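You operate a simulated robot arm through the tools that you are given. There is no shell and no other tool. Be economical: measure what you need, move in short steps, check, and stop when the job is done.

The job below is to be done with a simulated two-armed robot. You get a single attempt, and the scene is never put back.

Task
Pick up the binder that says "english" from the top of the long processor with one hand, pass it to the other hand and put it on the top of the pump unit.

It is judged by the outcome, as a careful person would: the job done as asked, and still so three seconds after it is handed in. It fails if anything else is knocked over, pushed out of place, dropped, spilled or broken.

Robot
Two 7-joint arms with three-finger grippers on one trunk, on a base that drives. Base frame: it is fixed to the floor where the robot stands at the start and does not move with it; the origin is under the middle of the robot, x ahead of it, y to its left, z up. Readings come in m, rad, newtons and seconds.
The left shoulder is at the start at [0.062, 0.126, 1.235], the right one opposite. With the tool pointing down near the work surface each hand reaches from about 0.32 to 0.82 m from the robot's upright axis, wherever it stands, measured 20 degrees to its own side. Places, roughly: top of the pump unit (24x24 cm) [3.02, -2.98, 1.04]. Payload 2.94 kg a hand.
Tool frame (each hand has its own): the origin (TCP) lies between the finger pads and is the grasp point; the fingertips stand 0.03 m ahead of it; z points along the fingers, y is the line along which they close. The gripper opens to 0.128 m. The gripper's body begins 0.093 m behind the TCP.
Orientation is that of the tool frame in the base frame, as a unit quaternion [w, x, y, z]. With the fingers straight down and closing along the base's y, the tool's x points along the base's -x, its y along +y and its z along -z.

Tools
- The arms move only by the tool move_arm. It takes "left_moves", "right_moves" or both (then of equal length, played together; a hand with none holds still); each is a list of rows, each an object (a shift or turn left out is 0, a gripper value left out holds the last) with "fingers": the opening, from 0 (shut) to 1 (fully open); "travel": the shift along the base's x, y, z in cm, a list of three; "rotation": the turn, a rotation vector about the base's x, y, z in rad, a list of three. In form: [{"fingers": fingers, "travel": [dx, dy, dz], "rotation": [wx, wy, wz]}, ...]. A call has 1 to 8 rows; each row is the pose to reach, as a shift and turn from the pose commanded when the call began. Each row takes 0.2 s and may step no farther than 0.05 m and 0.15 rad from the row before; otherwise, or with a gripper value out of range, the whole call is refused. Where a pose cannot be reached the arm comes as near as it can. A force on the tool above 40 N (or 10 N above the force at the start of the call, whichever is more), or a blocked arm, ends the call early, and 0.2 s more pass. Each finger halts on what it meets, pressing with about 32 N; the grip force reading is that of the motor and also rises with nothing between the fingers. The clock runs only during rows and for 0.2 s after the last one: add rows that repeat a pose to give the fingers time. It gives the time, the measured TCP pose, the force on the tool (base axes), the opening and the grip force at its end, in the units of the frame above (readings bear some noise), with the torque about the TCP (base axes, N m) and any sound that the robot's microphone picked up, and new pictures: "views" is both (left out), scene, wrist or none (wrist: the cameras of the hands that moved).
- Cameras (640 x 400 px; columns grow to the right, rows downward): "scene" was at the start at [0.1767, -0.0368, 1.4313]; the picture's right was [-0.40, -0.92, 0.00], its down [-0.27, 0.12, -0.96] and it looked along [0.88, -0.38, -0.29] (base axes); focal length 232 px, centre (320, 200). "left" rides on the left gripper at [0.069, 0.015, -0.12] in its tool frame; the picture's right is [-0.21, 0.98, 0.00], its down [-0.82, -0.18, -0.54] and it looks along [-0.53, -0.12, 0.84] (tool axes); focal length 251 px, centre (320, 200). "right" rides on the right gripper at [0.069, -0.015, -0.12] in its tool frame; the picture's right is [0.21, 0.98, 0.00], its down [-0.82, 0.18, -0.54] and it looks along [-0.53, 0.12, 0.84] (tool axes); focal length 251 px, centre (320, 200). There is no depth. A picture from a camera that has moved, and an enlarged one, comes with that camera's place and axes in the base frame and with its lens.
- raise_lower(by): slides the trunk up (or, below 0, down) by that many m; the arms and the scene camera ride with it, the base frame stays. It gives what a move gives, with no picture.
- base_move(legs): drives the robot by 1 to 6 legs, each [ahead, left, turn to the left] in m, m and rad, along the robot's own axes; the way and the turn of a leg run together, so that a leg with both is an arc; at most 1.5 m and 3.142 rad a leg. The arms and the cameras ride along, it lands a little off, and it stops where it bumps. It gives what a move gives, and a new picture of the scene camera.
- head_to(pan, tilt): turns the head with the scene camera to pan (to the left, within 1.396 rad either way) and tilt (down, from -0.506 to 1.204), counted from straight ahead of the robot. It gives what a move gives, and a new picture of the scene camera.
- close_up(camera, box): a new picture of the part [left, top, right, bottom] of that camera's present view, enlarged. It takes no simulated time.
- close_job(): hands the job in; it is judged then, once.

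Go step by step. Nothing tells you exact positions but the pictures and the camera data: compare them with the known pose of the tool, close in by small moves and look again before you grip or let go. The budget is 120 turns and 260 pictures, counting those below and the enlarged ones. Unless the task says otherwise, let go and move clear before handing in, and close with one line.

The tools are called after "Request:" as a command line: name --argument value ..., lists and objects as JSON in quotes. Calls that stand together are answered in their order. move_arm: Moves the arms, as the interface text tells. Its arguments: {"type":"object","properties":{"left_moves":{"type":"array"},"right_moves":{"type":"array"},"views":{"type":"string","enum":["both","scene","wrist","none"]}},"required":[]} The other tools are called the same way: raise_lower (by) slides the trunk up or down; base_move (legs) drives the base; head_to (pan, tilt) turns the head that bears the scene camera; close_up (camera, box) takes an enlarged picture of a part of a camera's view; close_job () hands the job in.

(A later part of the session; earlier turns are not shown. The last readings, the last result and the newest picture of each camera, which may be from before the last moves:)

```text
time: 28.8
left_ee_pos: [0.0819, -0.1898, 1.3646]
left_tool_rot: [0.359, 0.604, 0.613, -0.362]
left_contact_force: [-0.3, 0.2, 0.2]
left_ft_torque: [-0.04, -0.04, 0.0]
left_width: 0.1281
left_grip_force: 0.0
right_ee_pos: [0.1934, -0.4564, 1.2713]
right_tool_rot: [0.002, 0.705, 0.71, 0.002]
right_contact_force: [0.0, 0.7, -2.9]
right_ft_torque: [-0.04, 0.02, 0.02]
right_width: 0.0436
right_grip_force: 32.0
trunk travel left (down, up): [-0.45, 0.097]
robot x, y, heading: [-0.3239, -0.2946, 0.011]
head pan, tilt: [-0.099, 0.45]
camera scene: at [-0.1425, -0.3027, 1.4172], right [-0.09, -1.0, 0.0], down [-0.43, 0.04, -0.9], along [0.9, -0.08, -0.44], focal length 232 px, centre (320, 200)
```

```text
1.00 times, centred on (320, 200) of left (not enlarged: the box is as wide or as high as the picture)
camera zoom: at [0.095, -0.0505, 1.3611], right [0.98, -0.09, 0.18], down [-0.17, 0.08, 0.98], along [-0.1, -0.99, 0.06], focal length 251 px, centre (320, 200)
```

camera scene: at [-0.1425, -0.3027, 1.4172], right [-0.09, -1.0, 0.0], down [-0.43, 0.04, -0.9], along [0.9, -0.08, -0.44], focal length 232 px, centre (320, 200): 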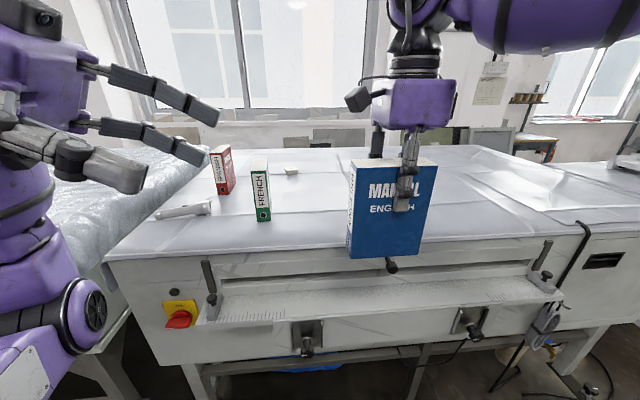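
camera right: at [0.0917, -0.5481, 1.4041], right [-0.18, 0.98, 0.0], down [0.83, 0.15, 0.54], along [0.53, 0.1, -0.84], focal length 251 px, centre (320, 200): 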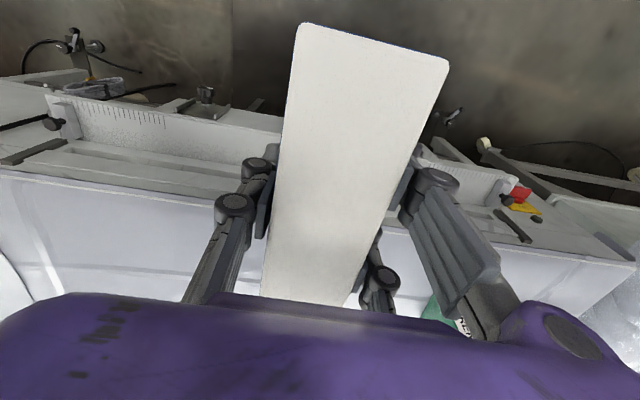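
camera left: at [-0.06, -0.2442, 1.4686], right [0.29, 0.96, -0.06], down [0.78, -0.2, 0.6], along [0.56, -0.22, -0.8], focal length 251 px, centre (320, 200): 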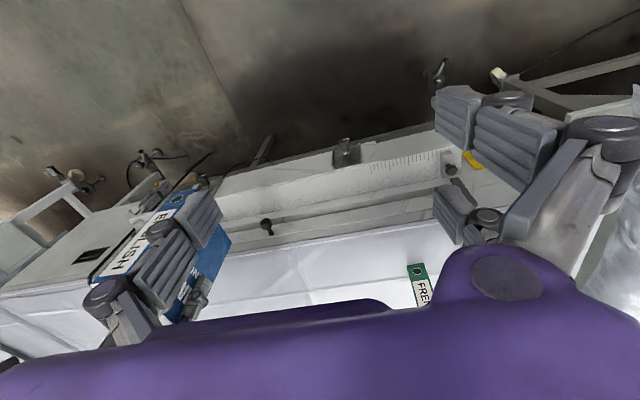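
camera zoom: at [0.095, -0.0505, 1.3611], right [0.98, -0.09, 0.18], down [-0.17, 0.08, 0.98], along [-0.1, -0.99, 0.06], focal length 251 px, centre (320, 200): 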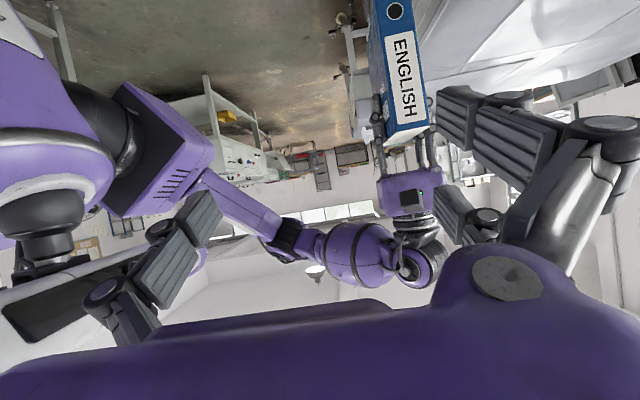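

The left hand is now oriented correctly, and pulled slightly inward. I'll bring it to a pre-grasp point left of the binder, below the right hand.

Request:
move_arm --left_moves '[{"fingers": 1, "travel": [2, 0, -4]}, {"travel": [5, 0, -7]}, {"travel": [8, -2, -10]}, {"travel": [11, -4, -12]}, {"travel": [11.2, -6, -12]}, {"travel": [11.2, -6, -12]}]'

```text
time: 30.2
left_ee_pos: [0.0768, -0.2672, 1.3055]
left_tool_rot: [0.359, 0.607, 0.612, -0.359]
left_contact_force: [-0.4, -0.2, 0.3]
left_ft_torque: [-0.02, 0.02, 0.02]
left_width: 0.1282
left_grip_force: 0.1
left hand out of reach, approached as far as the arm can: row 1, 2, 3, 4, 5, 6
right_ee_pos: [0.1926, -0.4564, 1.2723]
right_tool_rot: [0.001, 0.705, 0.709, 0.001]
right_contact_force: [-0.8, -0.5, -2.7]
right_ft_torque: [-0.03, 0.03, -0.01]
right_width: 0.0437
right_grip_force: 32.0
trunk travel left (down, up): [-0.45, 0.097]
robot x, y, heading: [-0.3257, -0.2966, 0.012]
head pan, tilt: [-0.099, 0.45]
camera scene: at [-0.1425, -0.3026, 1.4172], right [-0.09, -1.0, 0.0], down [-0.43, 0.04, -0.9], along [0.9, -0.08, -0.44], focal length 232 px, centre (320, 200)
camera left: at [0.0916, -0.1272, 1.3019], right [0.98, -0.1, 0.18], down [-0.18, 0.08, 0.98], along [-0.11, -0.99, 0.06], focal length 251 px, centre (320, 200)
```

scene: 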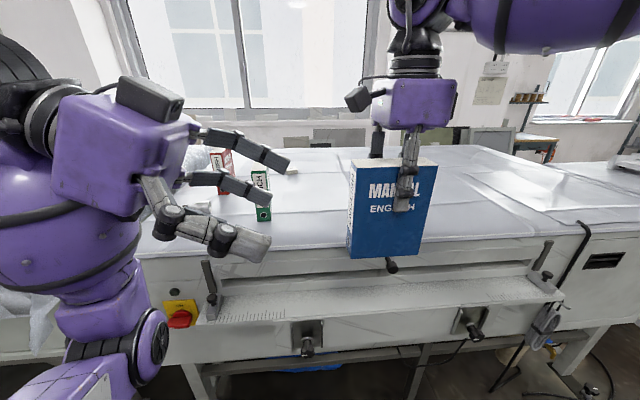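
left: 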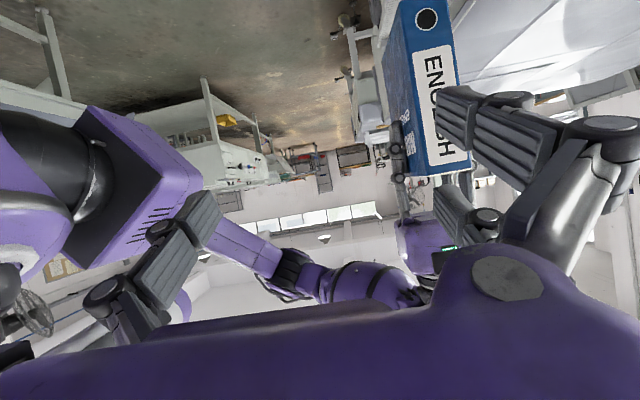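

The left arm can't reach farther forward in this orientation, so I'll bring the binder to it by moving the right hand inward and up.

Request:
move_arm --right_moves '[{"fingers": 0, "travel": [-3, 0, 3]}, {"travel": [-6, 0, 5]}, {"travel": [-9, 0, 6]}, {"travel": [-11.5, 0, 6]}, {"travel": [-11.5, 0, 6]}]'

Request:
close_up --camera "left" --box '[0, 0, 640, 400]'

```text
time: 31.4
left_ee_pos: [0.0776, -0.2672, 1.3056]
left_tool_rot: [0.359, 0.606, 0.611, -0.361]
left_contact_force: [-0.2, 0.3, 0.2]
left_ft_torque: [0.0, 0.02, 0.0]
left_width: 0.1283
left_grip_force: 0.1
right_ee_pos: [0.0805, -0.458, 1.3318]
right_tool_rot: [0.001, 0.704, 0.71, 0.001]
right_contact_force: [1.2, 0.1, -3.3]
right_ft_torque: [-0.01, 0.01, -0.01]
right_width: 0.0435
right_grip_force: 32.1
trunk travel left (down, up): [-0.45, 0.097]
robot x, y, heading: [-0.3281, -0.2963, 0.013]
head pan, tilt: [-0.099, 0.45]
camera scene: at [-0.1417, -0.3025, 1.417], right [-0.09, -1.0, 0.0], down [-0.43, 0.04, -0.9], along [0.9, -0.08, -0.44], focal length 232 px, centre (320, 200)
camera right: at [0.0655, -0.3905, 1.4522], right [0.98, 0.22, 0.0], down [0.18, -0.82, 0.54], along [0.12, -0.53, -0.84], focal length 251 px, centre (320, 200)
```

scene: 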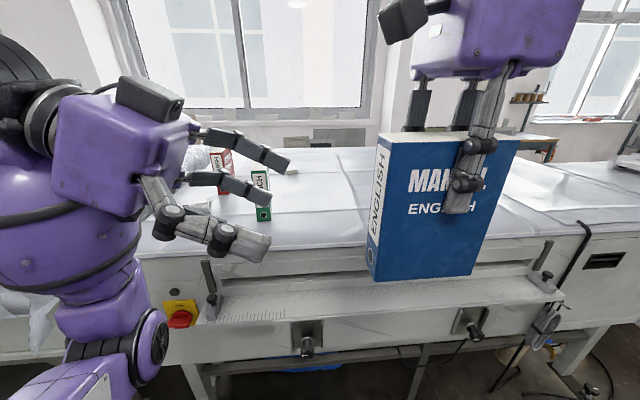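
right: 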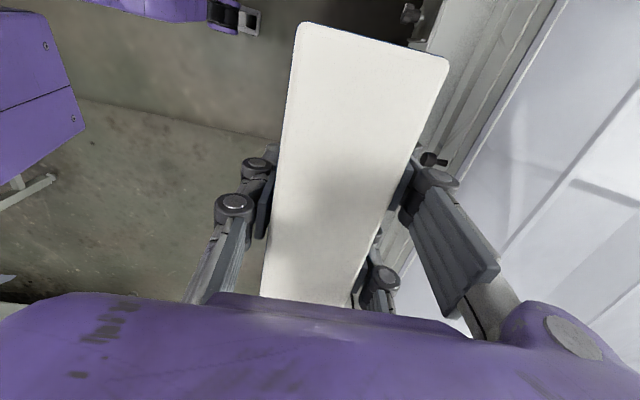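

```text
1.00 times, centred on (320, 200) of left (not enlarged: the box is as wide or as high as the picture)
camera zoom: at [0.0923, -0.1271, 1.3016], right [0.98, -0.1, 0.18], down [-0.18, 0.08, 0.98], along [-0.11, -0.99, 0.06], focal length 251 px, centre (320, 200)
```

zoom: 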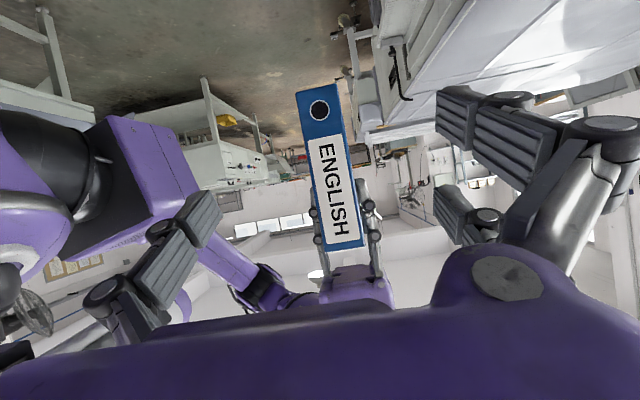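

The binder is centred in the left hand's view. I'll advance the left hand partway and check that it follows.

Request:
move_arm --left_moves '[{"fingers": 1, "travel": [0.3, -2, -2]}, {"travel": [0.3, -4, -4]}, {"travel": [0.3, -6, -5]}, {"travel": [0.3, -8, -5.5]}, {"travel": [0.3, -8, -5.5]}]'

```text
time: 32.6
left_ee_pos: [0.0543, -0.3157, 1.2469]
left_tool_rot: [0.347, 0.604, 0.616, -0.367]
left_contact_force: [0.8, -0.3, 0.1]
left_ft_torque: [0.0, 0.0, -0.03]
left_width: 0.1279
left_grip_force: 0.1
left hand out of reach, approached as far as the arm can: row 1, 2, 3, 4, 5
right_ee_pos: [0.0798, -0.4581, 1.3325]
right_tool_rot: [0.002, 0.705, 0.71, 0.002]
right_contact_force: [0.4, 0.3, -2.7]
right_ft_torque: [-0.01, 0.03, -0.03]
right_width: 0.0436
right_grip_force: 31.8
trunk travel left (down, up): [-0.45, 0.097]
robot x, y, heading: [-0.3225, -0.2951, 0.019]
head pan, tilt: [-0.099, 0.45]
camera scene: at [-0.1425, -0.3024, 1.4172], right [-0.09, -1.0, 0.0], down [-0.43, 0.04, -0.9], along [0.9, -0.08, -0.44], focal length 232 px, centre (320, 200)
camera left: at [0.0689, -0.1763, 1.244], right [0.98, -0.1, 0.15], down [-0.15, 0.07, 0.99], along [-0.11, -0.99, 0.05], focal length 251 px, centre (320, 200)
```

scene: 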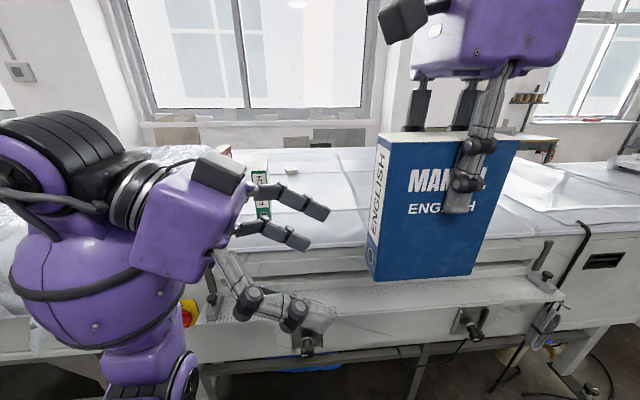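
left: 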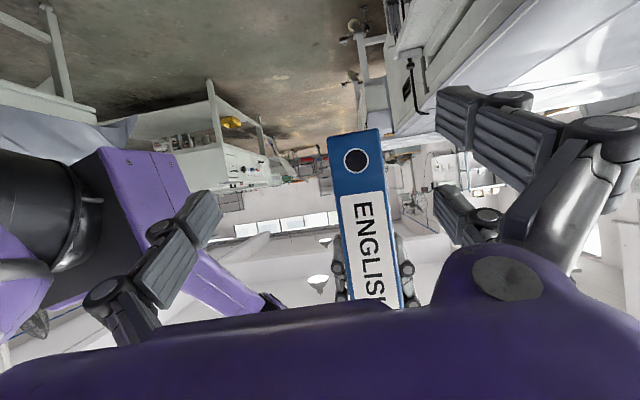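

The left hand stopped at [0.054, -0.316, 1.247], at the right height with its fingers open. I'll feed the binder into it with the right hand, aligning x first and then moving left.

Request:
move_arm --right_moves '[{"fingers": 0, "travel": [-1.3, 0, 0]}, {"travel": [-2.5, 1, 0]}, {"travel": [-2.5, 3, 0]}, {"travel": [-2.5, 5, 0]}, {"travel": [-2.5, 5, 0]}]'

Request:
close_up --camera "left" --box '[0, 0, 640, 400]'

```text
time: 33.8
left_ee_pos: [0.0531, -0.3152, 1.2471]
left_tool_rot: [0.347, 0.605, 0.616, -0.367]
left_contact_force: [-0.4, 0.4, 0.0]
left_ft_torque: [0.04, -0.02, 0.01]
left_width: 0.128
left_grip_force: 0.1
right_ee_pos: [0.056, -0.4076, 1.3317]
right_tool_rot: [0.001, 0.705, 0.709, 0.001]
right_contact_force: [-1.2, 0.4, -2.7]
right_ft_torque: [-0.04, -0.02, 0.01]
right_width: 0.0433
right_grip_force: 31.8
trunk travel left (down, up): [-0.45, 0.097]
robot x, y, heading: [-0.328, -0.2957, 0.009]
head pan, tilt: [-0.099, 0.45]
camera scene: at [-0.1429, -0.3031, 1.4172], right [-0.09, -1.0, 0.0], down [-0.43, 0.04, -0.9], along [0.9, -0.08, -0.44], focal length 232 px, centre (320, 200)
camera right: at [0.0411, -0.3393, 1.4518], right [0.98, 0.22, 0.0], down [0.18, -0.82, 0.54], along [0.12, -0.53, -0.84], focal length 251 px, centre (320, 200)
```

scene: 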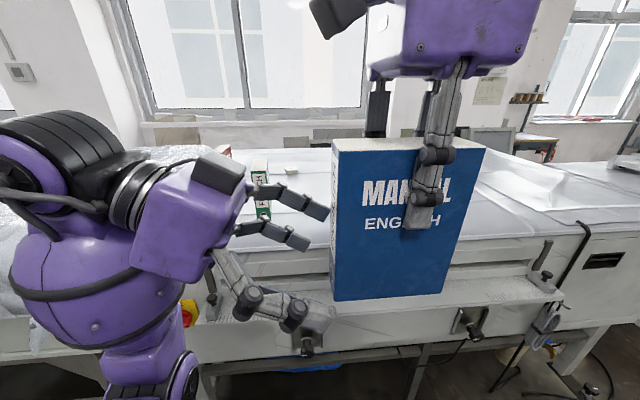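
right: 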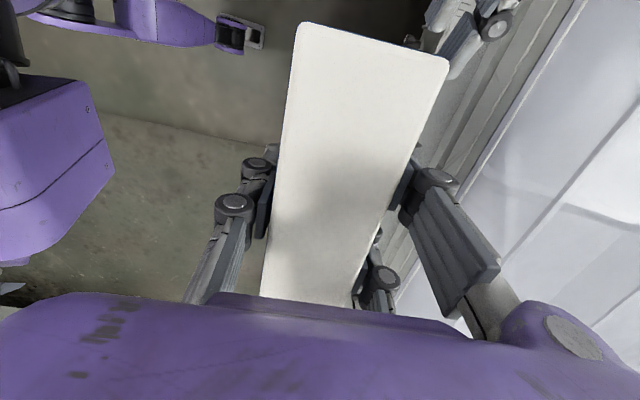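

```text
1.00 times, centred on (320, 200) of left (not enlarged: the box is as wide or as high as the picture)
camera zoom: at [0.0687, -0.1768, 1.2444], right [0.98, -0.1, 0.16], down [-0.15, 0.07, 0.99], along [-0.11, -0.99, 0.05], focal length 251 px, centre (320, 200)
```

zoom: 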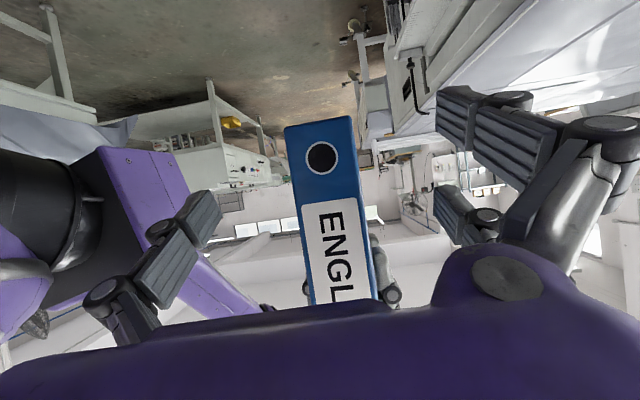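

The alignment is good. I'll bring the binder the last 5.4 cm into the left fingers.

Request:
move_arm --right_moves '[{"fingers": 0, "travel": [-0.2, 1.5, 0]}, {"travel": [-0.2, 3, 0]}, {"travel": [-0.2, 4.5, 0]}, {"travel": [-0.2, 5.4, 0]}, {"travel": [-0.2, 5.4, 0]}]'

Request:
close_up --camera "left" --box '[0, 0, 640, 400]'

```text
time: 35.0
left_ee_pos: [0.0537, -0.316, 1.2477]
left_tool_rot: [0.347, 0.605, 0.616, -0.367]
left_contact_force: [0.2, -0.5, 0.0]
left_ft_torque: [0.01, 0.01, 0.01]
left_width: 0.1281
left_grip_force: 0.1
right_ee_pos: [0.0536, -0.3635, 1.3324]
right_tool_rot: [0.0, 0.706, 0.708, 0.003]
right_contact_force: [-0.3, -0.1, -3.6]
right_ft_torque: [-0.05, 0.03, -0.02]
right_width: 0.0436
right_grip_force: 32.5
right hand out of reach, approached as far as the arm can: row 4, 5
trunk travel left (down, up): [-0.45, 0.097]
robot x, y, heading: [-0.3255, -0.2952, 0.013]
head pan, tilt: [-0.099, 0.45]
camera scene: at [-0.1429, -0.3024, 1.4172], right [-0.09, -1.0, 0.0], down [-0.43, 0.04, -0.9], along [0.9, -0.08, -0.44], focal length 232 px, centre (320, 200)
camera right: at [0.0376, -0.2957, 1.4525], right [0.98, 0.22, 0.01], down [0.18, -0.82, 0.54], along [0.12, -0.53, -0.84], focal length 251 px, centre (320, 200)
```

scene: 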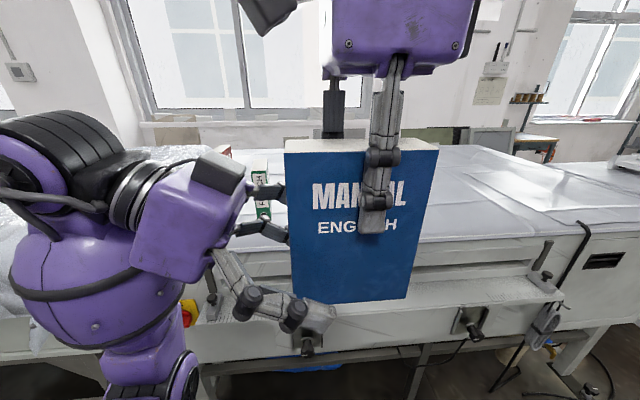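
right: 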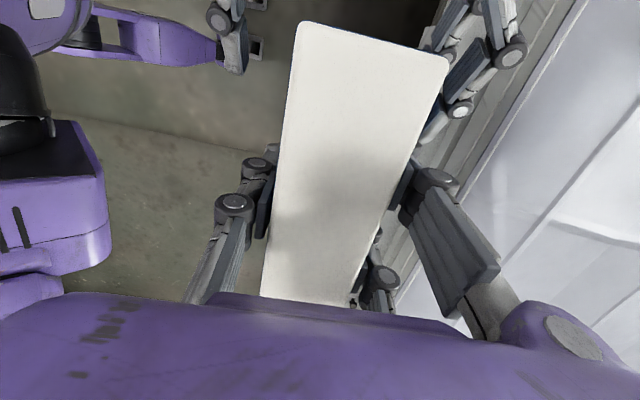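

```text
1.00 times, centred on (320, 200) of left (not enlarged: the box is as wide or as high as the picture)
camera zoom: at [0.0687, -0.1762, 1.2443], right [0.98, -0.1, 0.16], down [-0.15, 0.07, 0.99], along [-0.11, -0.99, 0.05], focal length 251 px, centre (320, 200)
```

zoom: 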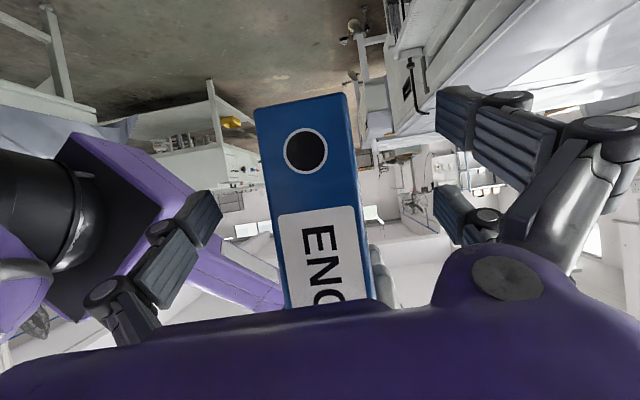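

The spine is about 17 mm past the left grasp point. I'll nudge the left hand in slightly for a deeper bite.

Request:
move_arm --left_moves '[{"fingers": 1, "travel": [0, -0.8, 0]}, {"travel": [0, -1.5, 0]}, {"travel": [0, -1.5, 0]}]'

```text
time: 35.8
left_ee_pos: [0.0548, -0.3162, 1.2476]
left_tool_rot: [0.347, 0.604, 0.616, -0.367]
left_contact_force: [-0.2, 1.1, 0.5]
left_ft_torque: [0.01, 0.02, 0.02]
left_width: 0.1284
left_grip_force: 0.1
left hand out of reach, approached as far as the arm can: row 1, 2, 3
right_ee_pos: [0.0519, -0.3636, 1.3321]
right_tool_rot: [0.001, 0.706, 0.708, 0.003]
right_contact_force: [-0.6, 0.8, -2.5]
right_ft_torque: [-0.06, -0.01, 0.0]
right_width: 0.0435
right_grip_force: 31.6
trunk travel left (down, up): [-0.45, 0.097]
robot x, y, heading: [-0.3287, -0.2966, 0.015]
head pan, tilt: [-0.099, 0.45]
camera scene: at [-0.1426, -0.3026, 1.4172], right [-0.09, -1.0, 0.0], down [-0.43, 0.04, -0.9], along [0.9, -0.08, -0.44], focal length 232 px, centre (320, 200)
camera left: at [0.0689, -0.1764, 1.2443], right [0.98, -0.1, 0.15], down [-0.15, 0.07, 0.99], along [-0.11, -0.99, 0.05], focal length 251 px, centre (320, 200)
```

scene: 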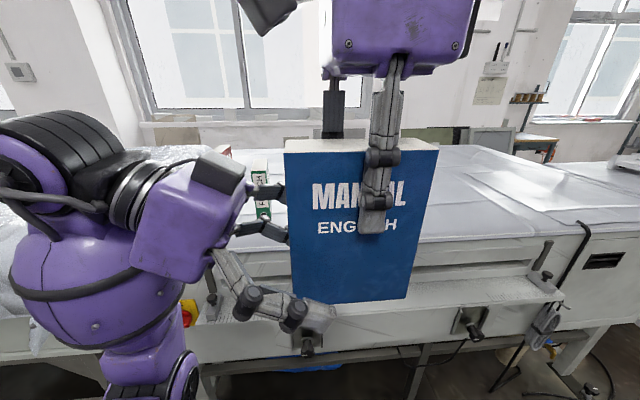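
left: 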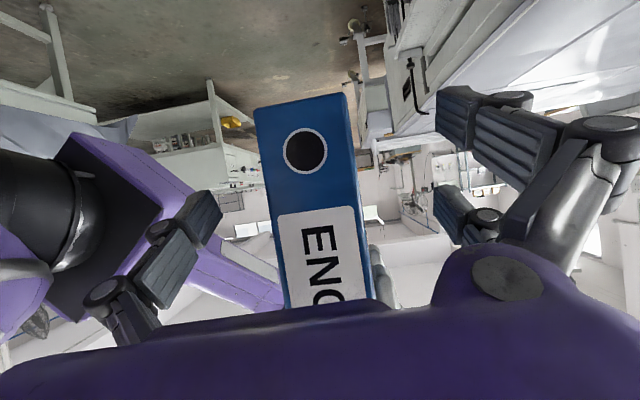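

The overlap is adequate: the finger pads sit about 43 mm onto the binder. I'll close the left hand.

Request:
move_arm --left_moves '[{"fingers": 0.6}, {"fingers": 0.35}, {"fingers": 0.2}, {"fingers": 0.0}, {"fingers": 0.0}, {"fingers": 0.0}]'

```text
time: 37.2
left_ee_pos: [0.0554, -0.3156, 1.2475]
left_tool_rot: [0.347, 0.605, 0.616, -0.367]
left_contact_force: [-4.2, 1.3, 0.0]
left_ft_torque: [-0.02, -0.93, -0.39]
left_width: 0.0444
left_grip_force: 32.4
right_ee_pos: [0.0531, -0.364, 1.3321]
right_tool_rot: [0.001, 0.706, 0.708, 0.003]
right_contact_force: [4.8, -0.5, -2.9]
right_ft_torque: [0.01, 0.52, 0.2]
right_width: 0.0435
right_grip_force: 31.8
trunk travel left (down, up): [-0.45, 0.097]
robot x, y, heading: [-0.3288, -0.2926, 0.01]
head pan, tilt: [-0.099, 0.45]
camera scene: at [-0.1426, -0.3026, 1.4172], right [-0.09, -1.0, 0.0], down [-0.43, 0.04, -0.9], along [0.9, -0.08, -0.44], focal length 232 px, centre (320, 200)
camera left: at [0.0688, -0.1764, 1.2443], right [0.98, -0.11, 0.16], down [-0.15, 0.07, 0.99], along [-0.12, -0.99, 0.05], focal length 251 px, centre (320, 200)
```

scene: 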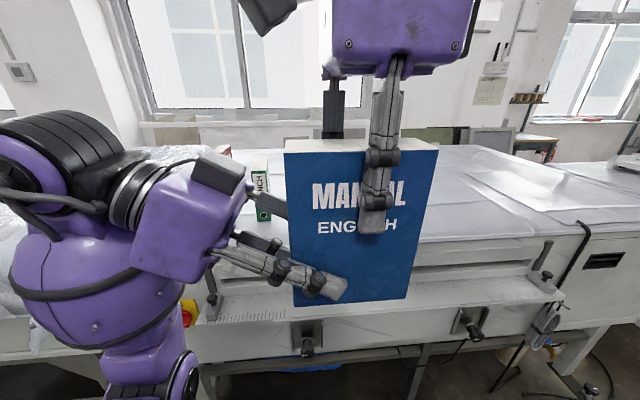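
left: 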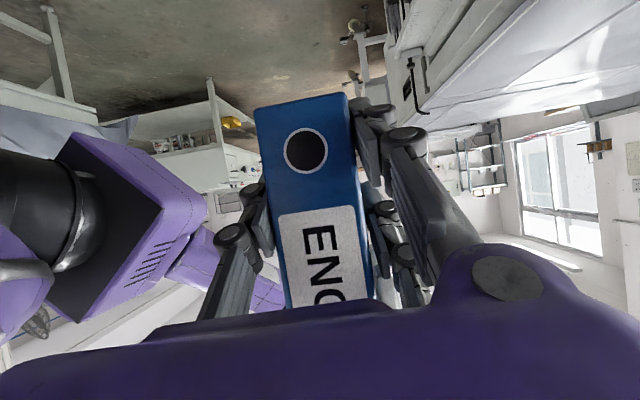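

Both hands hold it. I'll open the right hand, wait, then lift it clear.

Request:
move_arm --right_moves '[{"fingers": 0.4}, {"fingers": 0.7}, {"fingers": 1.0}, {"fingers": 1.0}, {"fingers": 1.0}]' --views "scene"

```text
time: 38.4
left_ee_pos: [0.0536, -0.3138, 1.2464]
left_tool_rot: [0.347, 0.604, 0.616, -0.367]
left_contact_force: [-0.7, -0.6, -0.3]
left_ft_torque: [0.16, -0.01, 0.01]
left_width: 0.0436
left_grip_force: 32.4
right_ee_pos: [0.0519, -0.3619, 1.3321]
right_tool_rot: [0.001, 0.706, 0.708, 0.003]
right_contact_force: [1.0, 0.9, -0.5]
right_ft_torque: [-0.02, 0.01, 0.0]
right_width: 0.1281
right_grip_force: 0.0
trunk travel left (down, up): [-0.45, 0.097]
robot x, y, heading: [-0.3258, -0.2978, 0.011]
head pan, tilt: [-0.099, 0.45]
camera scene: at [-0.1426, -0.3026, 1.4172], right [-0.09, -1.0, 0.0], down [-0.43, 0.04, -0.9], along [0.9, -0.08, -0.44], focal length 232 px, centre (320, 200)
```

scene: 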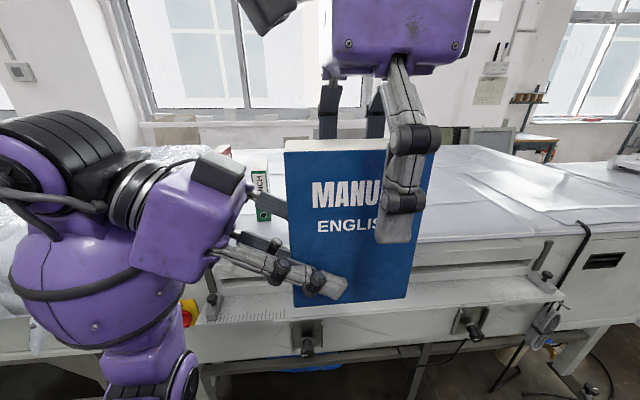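

The left hand now carries the binder alone. I'll withdraw the right hand up and away to the right.

Request:
move_arm --right_moves '[{"fingers": 1, "travel": [0, -2, 3]}, {"travel": [0, -4, 6]}, {"travel": [0, -7, 9]}, {"travel": [1, -11, 10]}, {"travel": [3, -15, 10]}, {"travel": [5, -19, 8]}, {"travel": [8, -22, 6]}, {"travel": [10, -24, 4]}]'

```text
time: 40.2
left_ee_pos: [0.0551, -0.3155, 1.2468]
left_tool_rot: [0.347, 0.604, 0.616, -0.367]
left_contact_force: [-0.2, -1.4, 0.2]
left_ft_torque: [0.13, -0.02, 0.03]
left_width: 0.0433
left_grip_force: 32.0
right_ee_pos: [0.152, -0.6091, 1.3736]
right_tool_rot: [0.002, 0.705, 0.709, 0.001]
right_contact_force: [-0.1, -0.6, 0.0]
right_ft_torque: [0.02, -0.01, -0.01]
right_width: 0.1279
right_grip_force: 0.0
trunk travel left (down, up): [-0.45, 0.097]
robot x, y, heading: [-0.3232, -0.2963, 0.015]
head pan, tilt: [-0.099, 0.45]
camera scene: at [-0.142, -0.3032, 1.4171], right [-0.09, -1.0, 0.0], down [-0.43, 0.04, -0.9], along [0.9, -0.08, -0.44], focal length 232 px, centre (320, 200)
camera right: at [0.1376, -0.5412, 1.4931], right [0.98, 0.22, 0.0], down [0.18, -0.82, 0.54], along [0.12, -0.53, -0.84], focal length 251 px, centre (320, 200)
```

scene: 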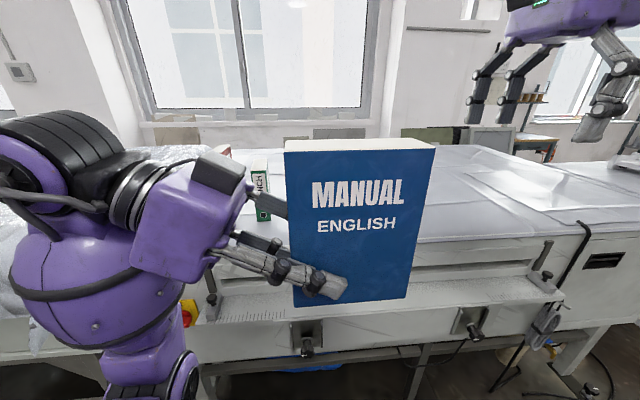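
right: 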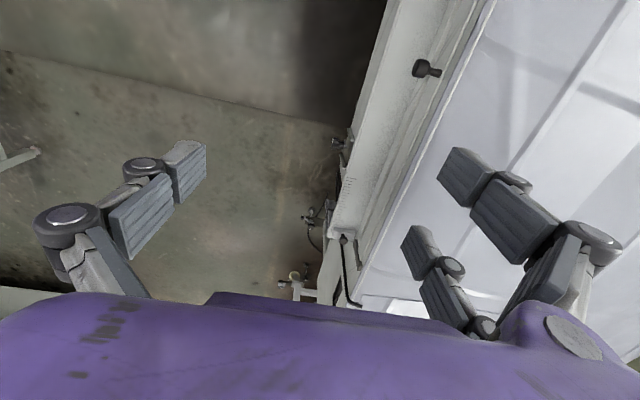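

The handover is done. Now I'll turn the robot to the right to see the way to the pump unit at [3.02, -2.98].

Request:
base_move --legs '[[-0.1, 0, 0], [0, 0, -0.8]]'

Request:
head_to --pan -0.2 --tilt 0.2

```text
time: 43.4
left_ee_pos: [-0.1726, -0.5807, 1.2471]
left_tool_rot: [0.178, 0.795, 0.335, -0.473]
left_contact_force: [-0.5, 0.6, 0.4]
left_ft_torque: [0.08, -0.11, 0.03]
left_width: 0.0434
left_grip_force: 31.5
right_ee_pos: [-0.3117, -0.8559, 1.3739]
right_tool_rot: [0.002, 0.924, 0.383, 0.0]
right_contact_force: [0.2, 0.8, -0.4]
right_ft_torque: [-0.04, 0.02, 0.01]
right_width: 0.1278
right_grip_force: 0.1
trunk travel left (down, up): [-0.45, 0.097]
robot x, y, heading: [-0.4229, -0.2978, -0.779]
head pan, tilt: [-0.099, 0.45]
camera scene: at [-0.3022, -0.4313, 1.4172], right [-0.77, -0.64, 0.0], down [-0.28, 0.34, -0.9], along [0.57, -0.69, -0.44], focal length 232 px, centre (320, 200)
```

scene: 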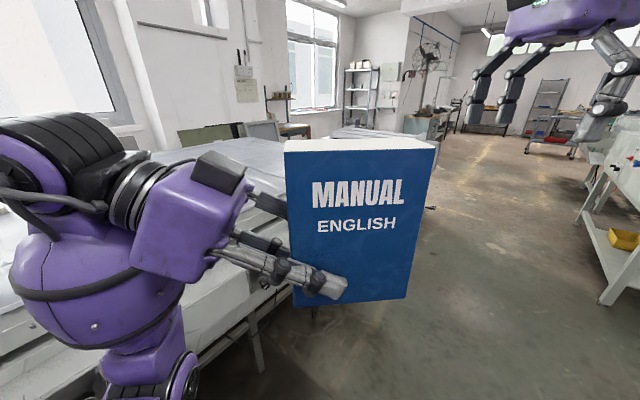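

```text
time: 44.2
left_ee_pos: [-0.1727, -0.5803, 1.2477]
left_tool_rot: [0.178, 0.796, 0.335, -0.472]
left_contact_force: [-0.4, -1.1, 0.3]
left_ft_torque: [0.1, -0.07, -0.04]
left_width: 0.0439
left_grip_force: 32.4
right_ee_pos: [-0.3119, -0.8574, 1.3742]
right_tool_rot: [0.002, 0.923, 0.384, 0.0]
right_contact_force: [0.4, 0.9, -0.1]
right_ft_torque: [-0.01, 0.0, -0.02]
right_width: 0.128
right_grip_force: 0.0
trunk travel left (down, up): [-0.45, 0.097]
robot x, y, heading: [-0.4251, -0.2991, -0.779]
head pan, tilt: [-0.201, 0.201]
camera scene: at [-0.309, -0.4379, 1.4403], right [-0.83, -0.56, 0.0], down [-0.11, 0.17, -0.98], along [0.54, -0.81, -0.2], focal length 232 px, centre (320, 200)
```

scene: 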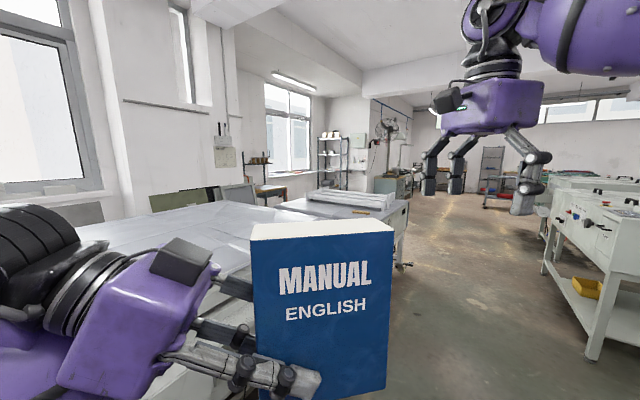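

The pump unit should project near (241, 176) in this view, so I'll enlarge that area.

Request:
close_up --camera "scene" --box '[140, 110, 300, 210]'

Request:
close_up --camera "scene" --box '[240, 120, 480, 270]'

```text
4.00 times, centred on (220, 160) of scene
camera zoom: at [-0.309, -0.4379, 1.4403], right [-0.83, -0.56, 0.0], down [-0.11, 0.17, -0.98], along [0.54, -0.81, -0.2], focal length 927 px, centre (720, 360)
```

zoom: 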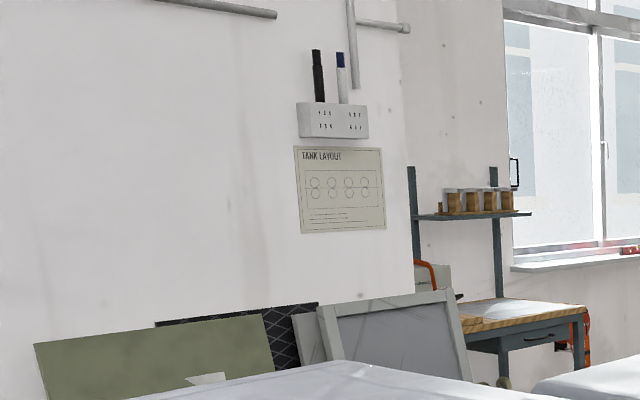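

```text
2.67 times, centred on (360, 195) of scene
camera zoom: at [-0.309, -0.4379, 1.4403], right [-0.83, -0.56, 0.0], down [-0.11, 0.17, -0.98], along [0.54, -0.81, -0.2], focal length 618 px, centre (213, 213)
```

zoom: 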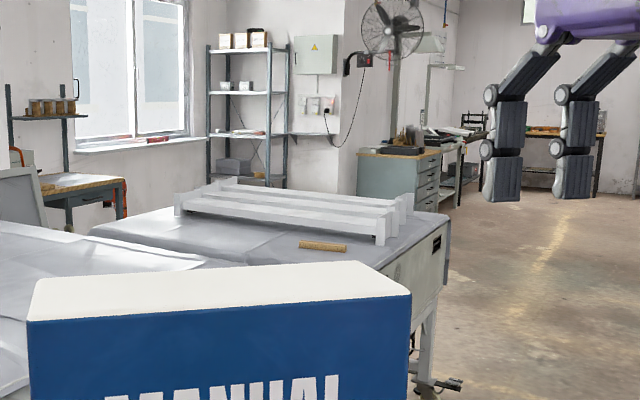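

There's a grey box beside the bench, behind the pillar, that is probably the pump unit. There appears to be a gap about 1 m wide between the long table, which ends at about y -1.12, and the second table, which starts at about y -2.1. I'll drive in front of the gap and look along it.

Request:
base_move --legs '[[0.914, -0.924, 0], [0, 0, 0.6]]'

```text
time: 54.3
left_ee_pos: [-0.0713, -1.6761, 1.247]
left_tool_rot: [0.31, 0.66, 0.555, -0.399]
left_contact_force: [0.2, 0.3, 0.2]
left_ft_torque: [0.11, 0.0, 0.04]
left_width: 0.0433
left_grip_force: 31.9
right_ee_pos: [-0.0326, -1.9817, 1.3739]
right_tool_rot: [0.001, 0.77, 0.638, 0.001]
right_contact_force: [0.4, -0.2, -0.8]
right_ft_torque: [-0.01, -0.02, -0.02]
right_width: 0.1279
right_grip_force: 0.0
trunk travel left (down, up): [-0.45, 0.097]
robot x, y, heading: [-0.4429, -1.5811, -0.182]
head pan, tilt: [-0.201, 0.201]
camera scene: at [-0.2646, -1.6347, 1.4404], right [-0.37, -0.93, 0.0], down [-0.18, 0.07, -0.98], along [0.91, -0.37, -0.2], focal length 232 px, centre (320, 200)
```

scene: 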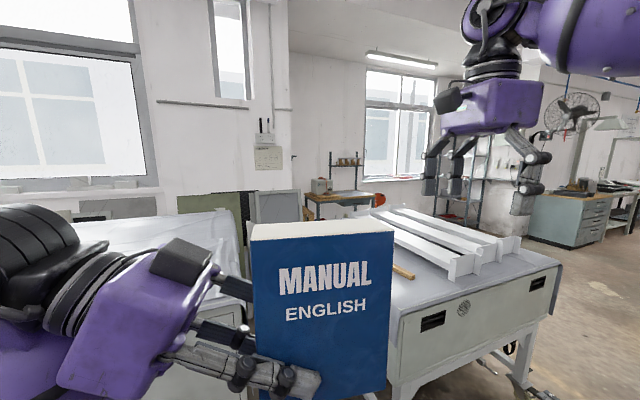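

The binder hides the gap from this angle. I'll turn the body right and the head left to see past it.

Request:
base_move --legs '[[0, 0, -0.7]]'

Request:
head_to --pan 0.7 --tilt 0.35

```text
time: 56.6
left_ee_pos: [-0.2199, -1.8937, 1.2471]
left_tool_rot: [0.153, 0.812, 0.293, -0.481]
left_contact_force: [-0.8, 0.2, 0.2]
left_ft_torque: [0.08, -0.09, -0.03]
left_width: 0.0433
left_grip_force: 32.3
right_ee_pos: [-0.3882, -2.1525, 1.3725]
right_tool_rot: [0.001, 0.943, 0.333, 0.001]
right_contact_force: [-0.5, 0.3, 0.6]
right_ft_torque: [-0.04, 0.0, 0.01]
right_width: 0.1282
right_grip_force: 0.1
trunk travel left (down, up): [-0.45, 0.097]
robot x, y, heading: [-0.4406, -1.5862, -0.887]
head pan, tilt: [-0.201, 0.201]
camera scene: at [-0.3399, -1.7364, 1.4404], right [-0.89, -0.46, 0.0], down [-0.09, 0.18, -0.98], along [0.45, -0.87, -0.2], focal length 232 px, centre (320, 200)
```

scene: 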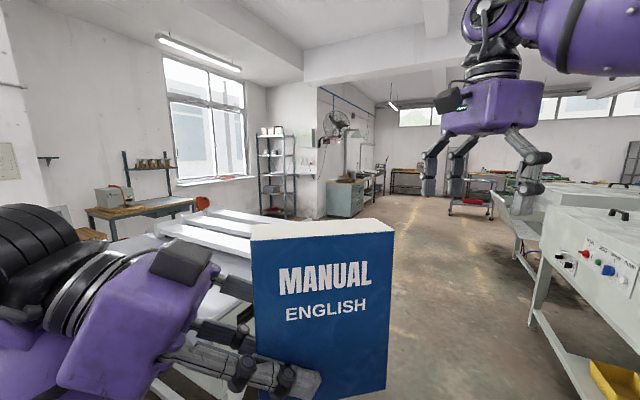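

```text
time: 57.8
left_ee_pos: [-0.22, -1.8931, 1.2475]
left_tool_rot: [0.152, 0.812, 0.292, -0.481]
left_contact_force: [0.5, 0.2, 0.2]
left_ft_torque: [0.05, -0.13, 0.0]
left_width: 0.0434
left_grip_force: 32.1
right_ee_pos: [-0.388, -2.1524, 1.3743]
right_tool_rot: [0.001, 0.943, 0.333, 0.0]
right_contact_force: [0.9, -0.6, -0.1]
right_ft_torque: [0.03, -0.01, -0.01]
right_width: 0.1281
right_grip_force: 0.1
trunk travel left (down, up): [-0.45, 0.097]
robot x, y, heading: [-0.4367, -1.5867, -0.89]
head pan, tilt: [0.7, 0.351]
camera scene: at [-0.2916, -1.6714, 1.4264], right [-0.19, -0.98, 0.0], down [-0.34, 0.07, -0.94], along [0.92, -0.18, -0.34], focal length 232 px, centre (320, 200)
```

scene: 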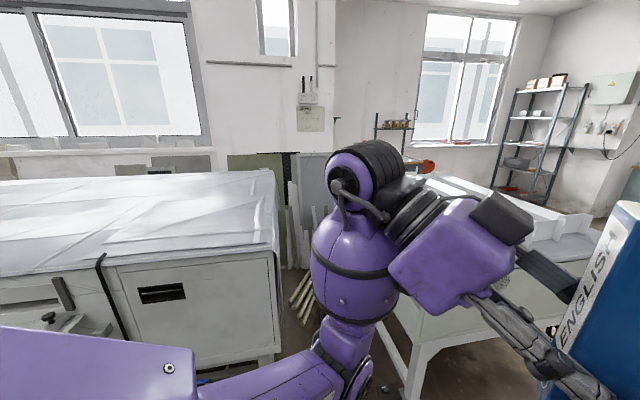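

The gap is only about 0.4 m, so I'll go around the far end of table 2. The pump unit looks to be the grey box on the bench by the window, with open floor in front. I'll drive along the aisle first.

Request:
base_move --legs '[[0.8, -0.75, 0], [0.855, -0.692, 0]]'

Request:
head_to --pan 0.5 --tilt 0.35

```text
time: 70.8
left_ee_pos: [-0.2279, -4.0631, 1.2485]
left_tool_rot: [0.165, 0.804, 0.313, -0.478]
left_contact_force: [0.5, 0.1, -0.3]
left_ft_torque: [0.08, -0.08, -0.03]
left_width: 0.0433
left_grip_force: 31.8
right_ee_pos: [-0.3839, -4.3289, 1.3744]
right_tool_rot: [0.001, 0.935, 0.355, 0.0]
right_contact_force: [-0.6, 0.2, 0.9]
right_ft_torque: [0.02, 0.0, 0.03]
right_width: 0.1281
right_grip_force: 0.1
trunk travel left (down, up): [-0.45, 0.097]
robot x, y, heading: [-0.4652, -3.7633, -0.839]
head pan, tilt: [0.7, 0.351]
camera scene: at [-0.3111, -3.8445, 1.4264], right [-0.14, -0.99, 0.0], down [-0.34, 0.05, -0.94], along [0.93, -0.13, -0.34], focal length 232 px, centre (320, 200)
```

scene: 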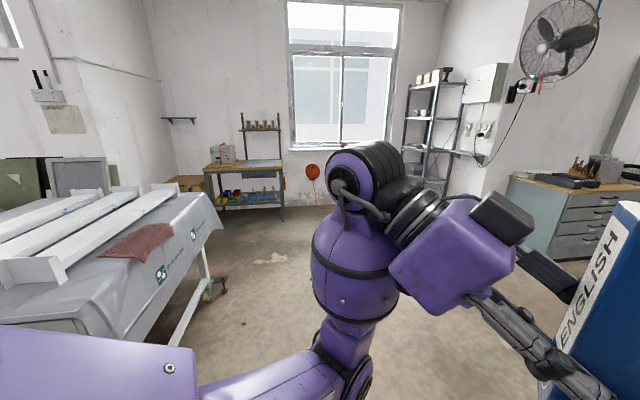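

```text
time: 71.5
left_ee_pos: [-0.2279, -4.063, 1.2479]
left_tool_rot: [0.164, 0.805, 0.312, -0.477]
left_contact_force: [0.5, -0.8, 0.3]
left_ft_torque: [0.1, -0.1, 0.0]
left_width: 0.0433
left_grip_force: 31.6
right_ee_pos: [-0.3822, -4.3287, 1.3736]
right_tool_rot: [0.002, 0.934, 0.356, 0.0]
right_contact_force: [0.6, -0.4, 0.1]
right_ft_torque: [-0.02, -0.01, -0.03]
right_width: 0.1281
right_grip_force: 0.1
trunk travel left (down, up): [-0.45, 0.097]
robot x, y, heading: [-0.4648, -3.7659, -0.84]
head pan, tilt: [0.499, 0.351]
camera scene: at [-0.3155, -3.8628, 1.4264], right [-0.33, -0.94, 0.0], down [-0.32, 0.11, -0.94], along [0.89, -0.31, -0.34], focal length 232 px, centre (320, 200)
```

scene: 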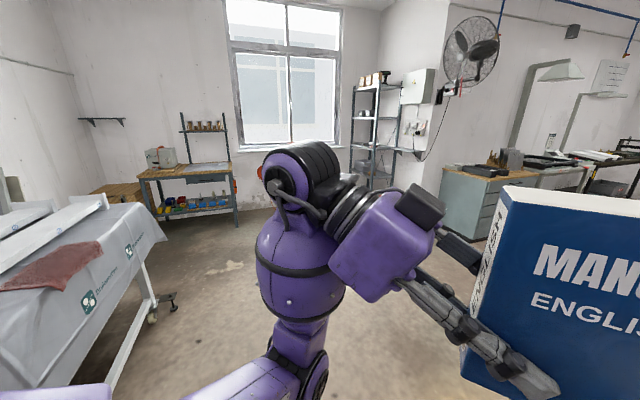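

I can see it clearly: the pump unit is the grey box on the left end of the bench at the back wall. I'll move clear of table 2, face +x and drive ahead into the open floor.

Request:
base_move --legs '[[0.373, -0.334, 0], [0, 0, 0.84], [1.3, 0, 0]]'

Request:
head_to --pan 0.6 --tilt 0.3

```text
time: 83.4
left_ee_pos: [1.234, -4.2993, 1.2477]
left_tool_rot: [0.342, 0.613, 0.608, -0.371]
left_contact_force: [0.1, 0.7, 0.4]
left_ft_torque: [0.1, 0.02, -0.02]
left_width: 0.0436
left_grip_force: 31.8
right_ee_pos: [1.3235, -4.5932, 1.3742]
right_tool_rot: [0.001, 0.714, 0.7, 0.002]
right_contact_force: [0.5, 0.1, 0.0]
right_ft_torque: [0.0, -0.01, 0.03]
right_width: 0.128
right_grip_force: 0.0
trunk travel left (down, up): [-0.45, 0.097]
robot x, y, heading: [0.8575, -4.2696, -0.019]
head pan, tilt: [0.499, 0.351]
camera scene: at [1.0285, -4.2267, 1.4264], right [0.46, -0.89, 0.0], down [-0.3, -0.16, -0.94], along [0.83, 0.44, -0.34], focal length 232 px, centre (320, 200)
```

scene: 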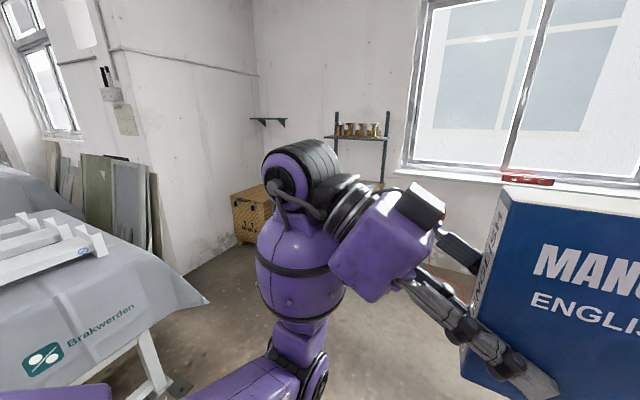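

```text
time: 84.0
left_ee_pos: [1.2342, -4.2985, 1.2465]
left_tool_rot: [0.342, 0.612, 0.609, -0.371]
left_contact_force: [0.4, -0.1, 0.7]
left_ft_torque: [0.13, -0.01, -0.05]
left_width: 0.0434
left_grip_force: 32.2
right_ee_pos: [1.3243, -4.5931, 1.3733]
right_tool_rot: [0.002, 0.714, 0.7, 0.001]
right_contact_force: [-0.4, 0.5, 0.3]
right_ft_torque: [0.01, 0.0, -0.01]
right_width: 0.1282
right_grip_force: 0.0
trunk travel left (down, up): [-0.45, 0.097]
robot x, y, heading: [0.8545, -4.2633, -0.018]
head pan, tilt: [0.6, 0.3]
camera scene: at [1.0242, -4.2185, 1.4311], right [0.55, -0.83, 0.0], down [-0.25, -0.16, -0.96], along [0.8, 0.53, -0.3], focal length 232 px, centre (320, 200)
```

scene: 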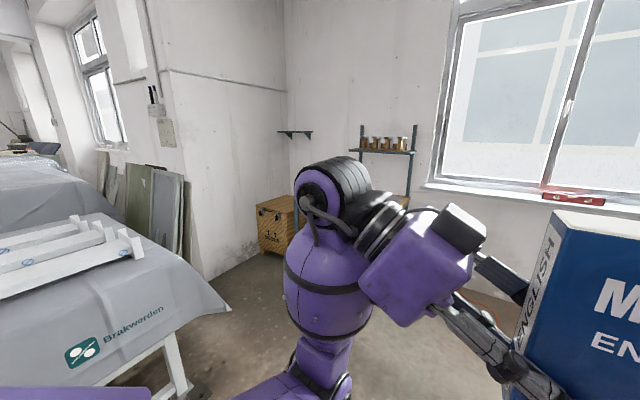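

There's open space here. I'll swing the left arm so it points forward and reaches farther out, keeping the binder upright.

Request:
move_arm --left_moves '[{"fingers": 0, "travel": [2.5, 1, 0], "rotation": [0, 0, 0.14]}, {"travel": [5, 2, 0], "rotation": [0, 0, 0.28]}, {"travel": [7.5, 3, 0], "rotation": [0, 0, 0.42]}, {"travel": [10, 4, 0], "rotation": [0, 0, 0.56]}, {"travel": [12.5, 5, 0], "rotation": [0, 0, 0.7]}, {"travel": [15, 6, 0], "rotation": [0, 0, 0.84]}, {"travel": [17.5, 7, 0], "rotation": [0, 0, 0.98]}, {"travel": [20, 8, 0], "rotation": [0, 0, 1.12]}]'

```text
time: 85.8
left_ee_pos: [1.435, -4.2174, 1.2483]
left_tool_rot: [0.487, 0.195, 0.841, -0.133]
left_contact_force: [0.0, 0.6, 0.0]
left_ft_torque: [0.06, 0.11, 0.03]
left_width: 0.0435
left_grip_force: 32.0
right_ee_pos: [1.3254, -4.5939, 1.3729]
right_tool_rot: [0.001, 0.714, 0.7, 0.001]
right_contact_force: [0.3, 0.1, -0.5]
right_ft_torque: [-0.01, 0.02, 0.0]
right_width: 0.1277
right_grip_force: 0.1
trunk travel left (down, up): [-0.45, 0.097]
robot x, y, heading: [0.8546, -4.2718, -0.015]
head pan, tilt: [0.6, 0.3]
camera scene: at [1.0246, -4.219, 1.431], right [0.55, -0.83, 0.0], down [-0.25, -0.16, -0.96], along [0.8, 0.53, -0.3], focal length 232 px, centre (320, 200)
camera left: at [1.3187, -4.1396, 1.2448], right [0.54, 0.83, 0.15], down [-0.13, -0.1, 0.99], along [0.83, -0.56, 0.05], focal length 251 px, centre (320, 200)
```

scene: 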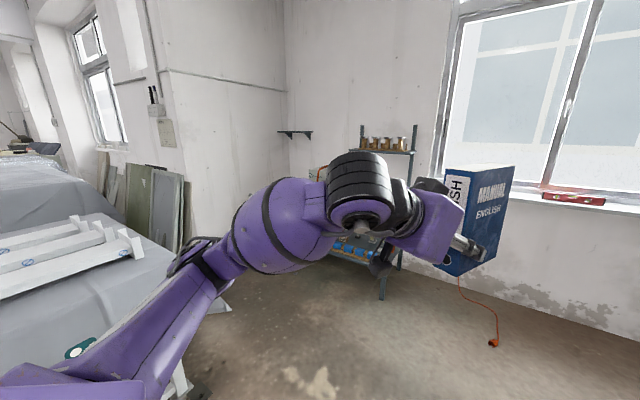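
left: 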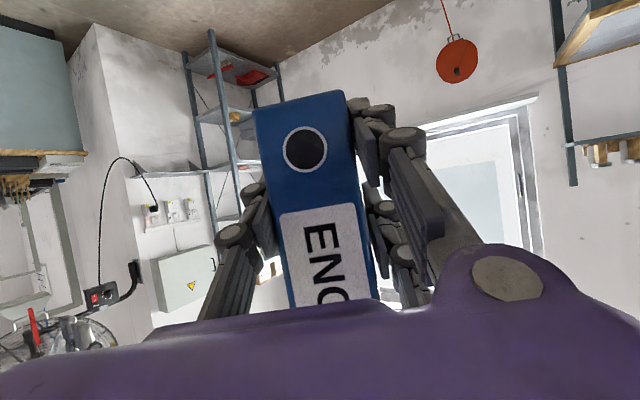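

The arm extends nicely. I'll stretch it slightly more with the yaw straight ahead, and draw the right hand back.

Request:
move_arm --left_moves '[{"fingers": 0, "travel": [2.5, 1, 0], "rotation": [0, 0, 0.12]}, {"travel": [5, 2, 0], "rotation": [0, 0, 0.24]}, {"travel": [7.5, 3, 0], "rotation": [0, 0, 0.36]}, {"travel": [9, 4, 0], "rotation": [0, 0, 0.48]}, {"travel": [9, 4, 0], "rotation": [0, 0, 0.48]}]' --right_moves '[{"fingers": 1, "travel": [-2, -1, 0]}, {"travel": [-5, -2, 0]}, {"travel": [-8, -3, 0]}, {"travel": [-10, -4, 0]}, {"travel": [-10, -4, 0]}]' --views "scene"

```text
time: 87.0
left_ee_pos: [1.5249, -4.1778, 1.2463]
left_tool_rot: [0.504, -0.012, 0.863, -0.013]
left_contact_force: [0.0, -0.7, -0.2]
left_ft_torque: [-0.05, 0.16, 0.0]
left_width: 0.0435
left_grip_force: 31.9
right_ee_pos: [1.2237, -4.632, 1.3728]
right_tool_rot: [0.001, 0.714, 0.7, 0.001]
right_contact_force: [-0.1, 0.3, -0.1]
right_ft_torque: [0.0, 0.02, 0.01]
right_width: 0.1277
right_grip_force: 0.0
trunk travel left (down, up): [-0.45, 0.097]
robot x, y, heading: [0.8535, -4.2683, -0.016]
head pan, tilt: [0.6, 0.3]
camera scene: at [1.0243, -4.2176, 1.431], right [0.55, -0.83, 0.0], down [-0.25, -0.16, -0.96], along [0.8, 0.53, -0.3], focal length 232 px, centre (320, 200)
```

scene: 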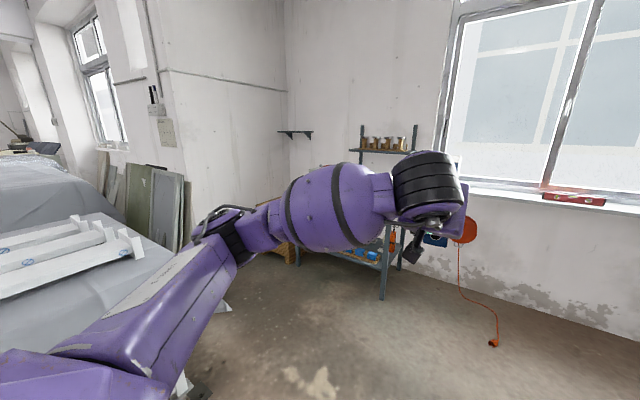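

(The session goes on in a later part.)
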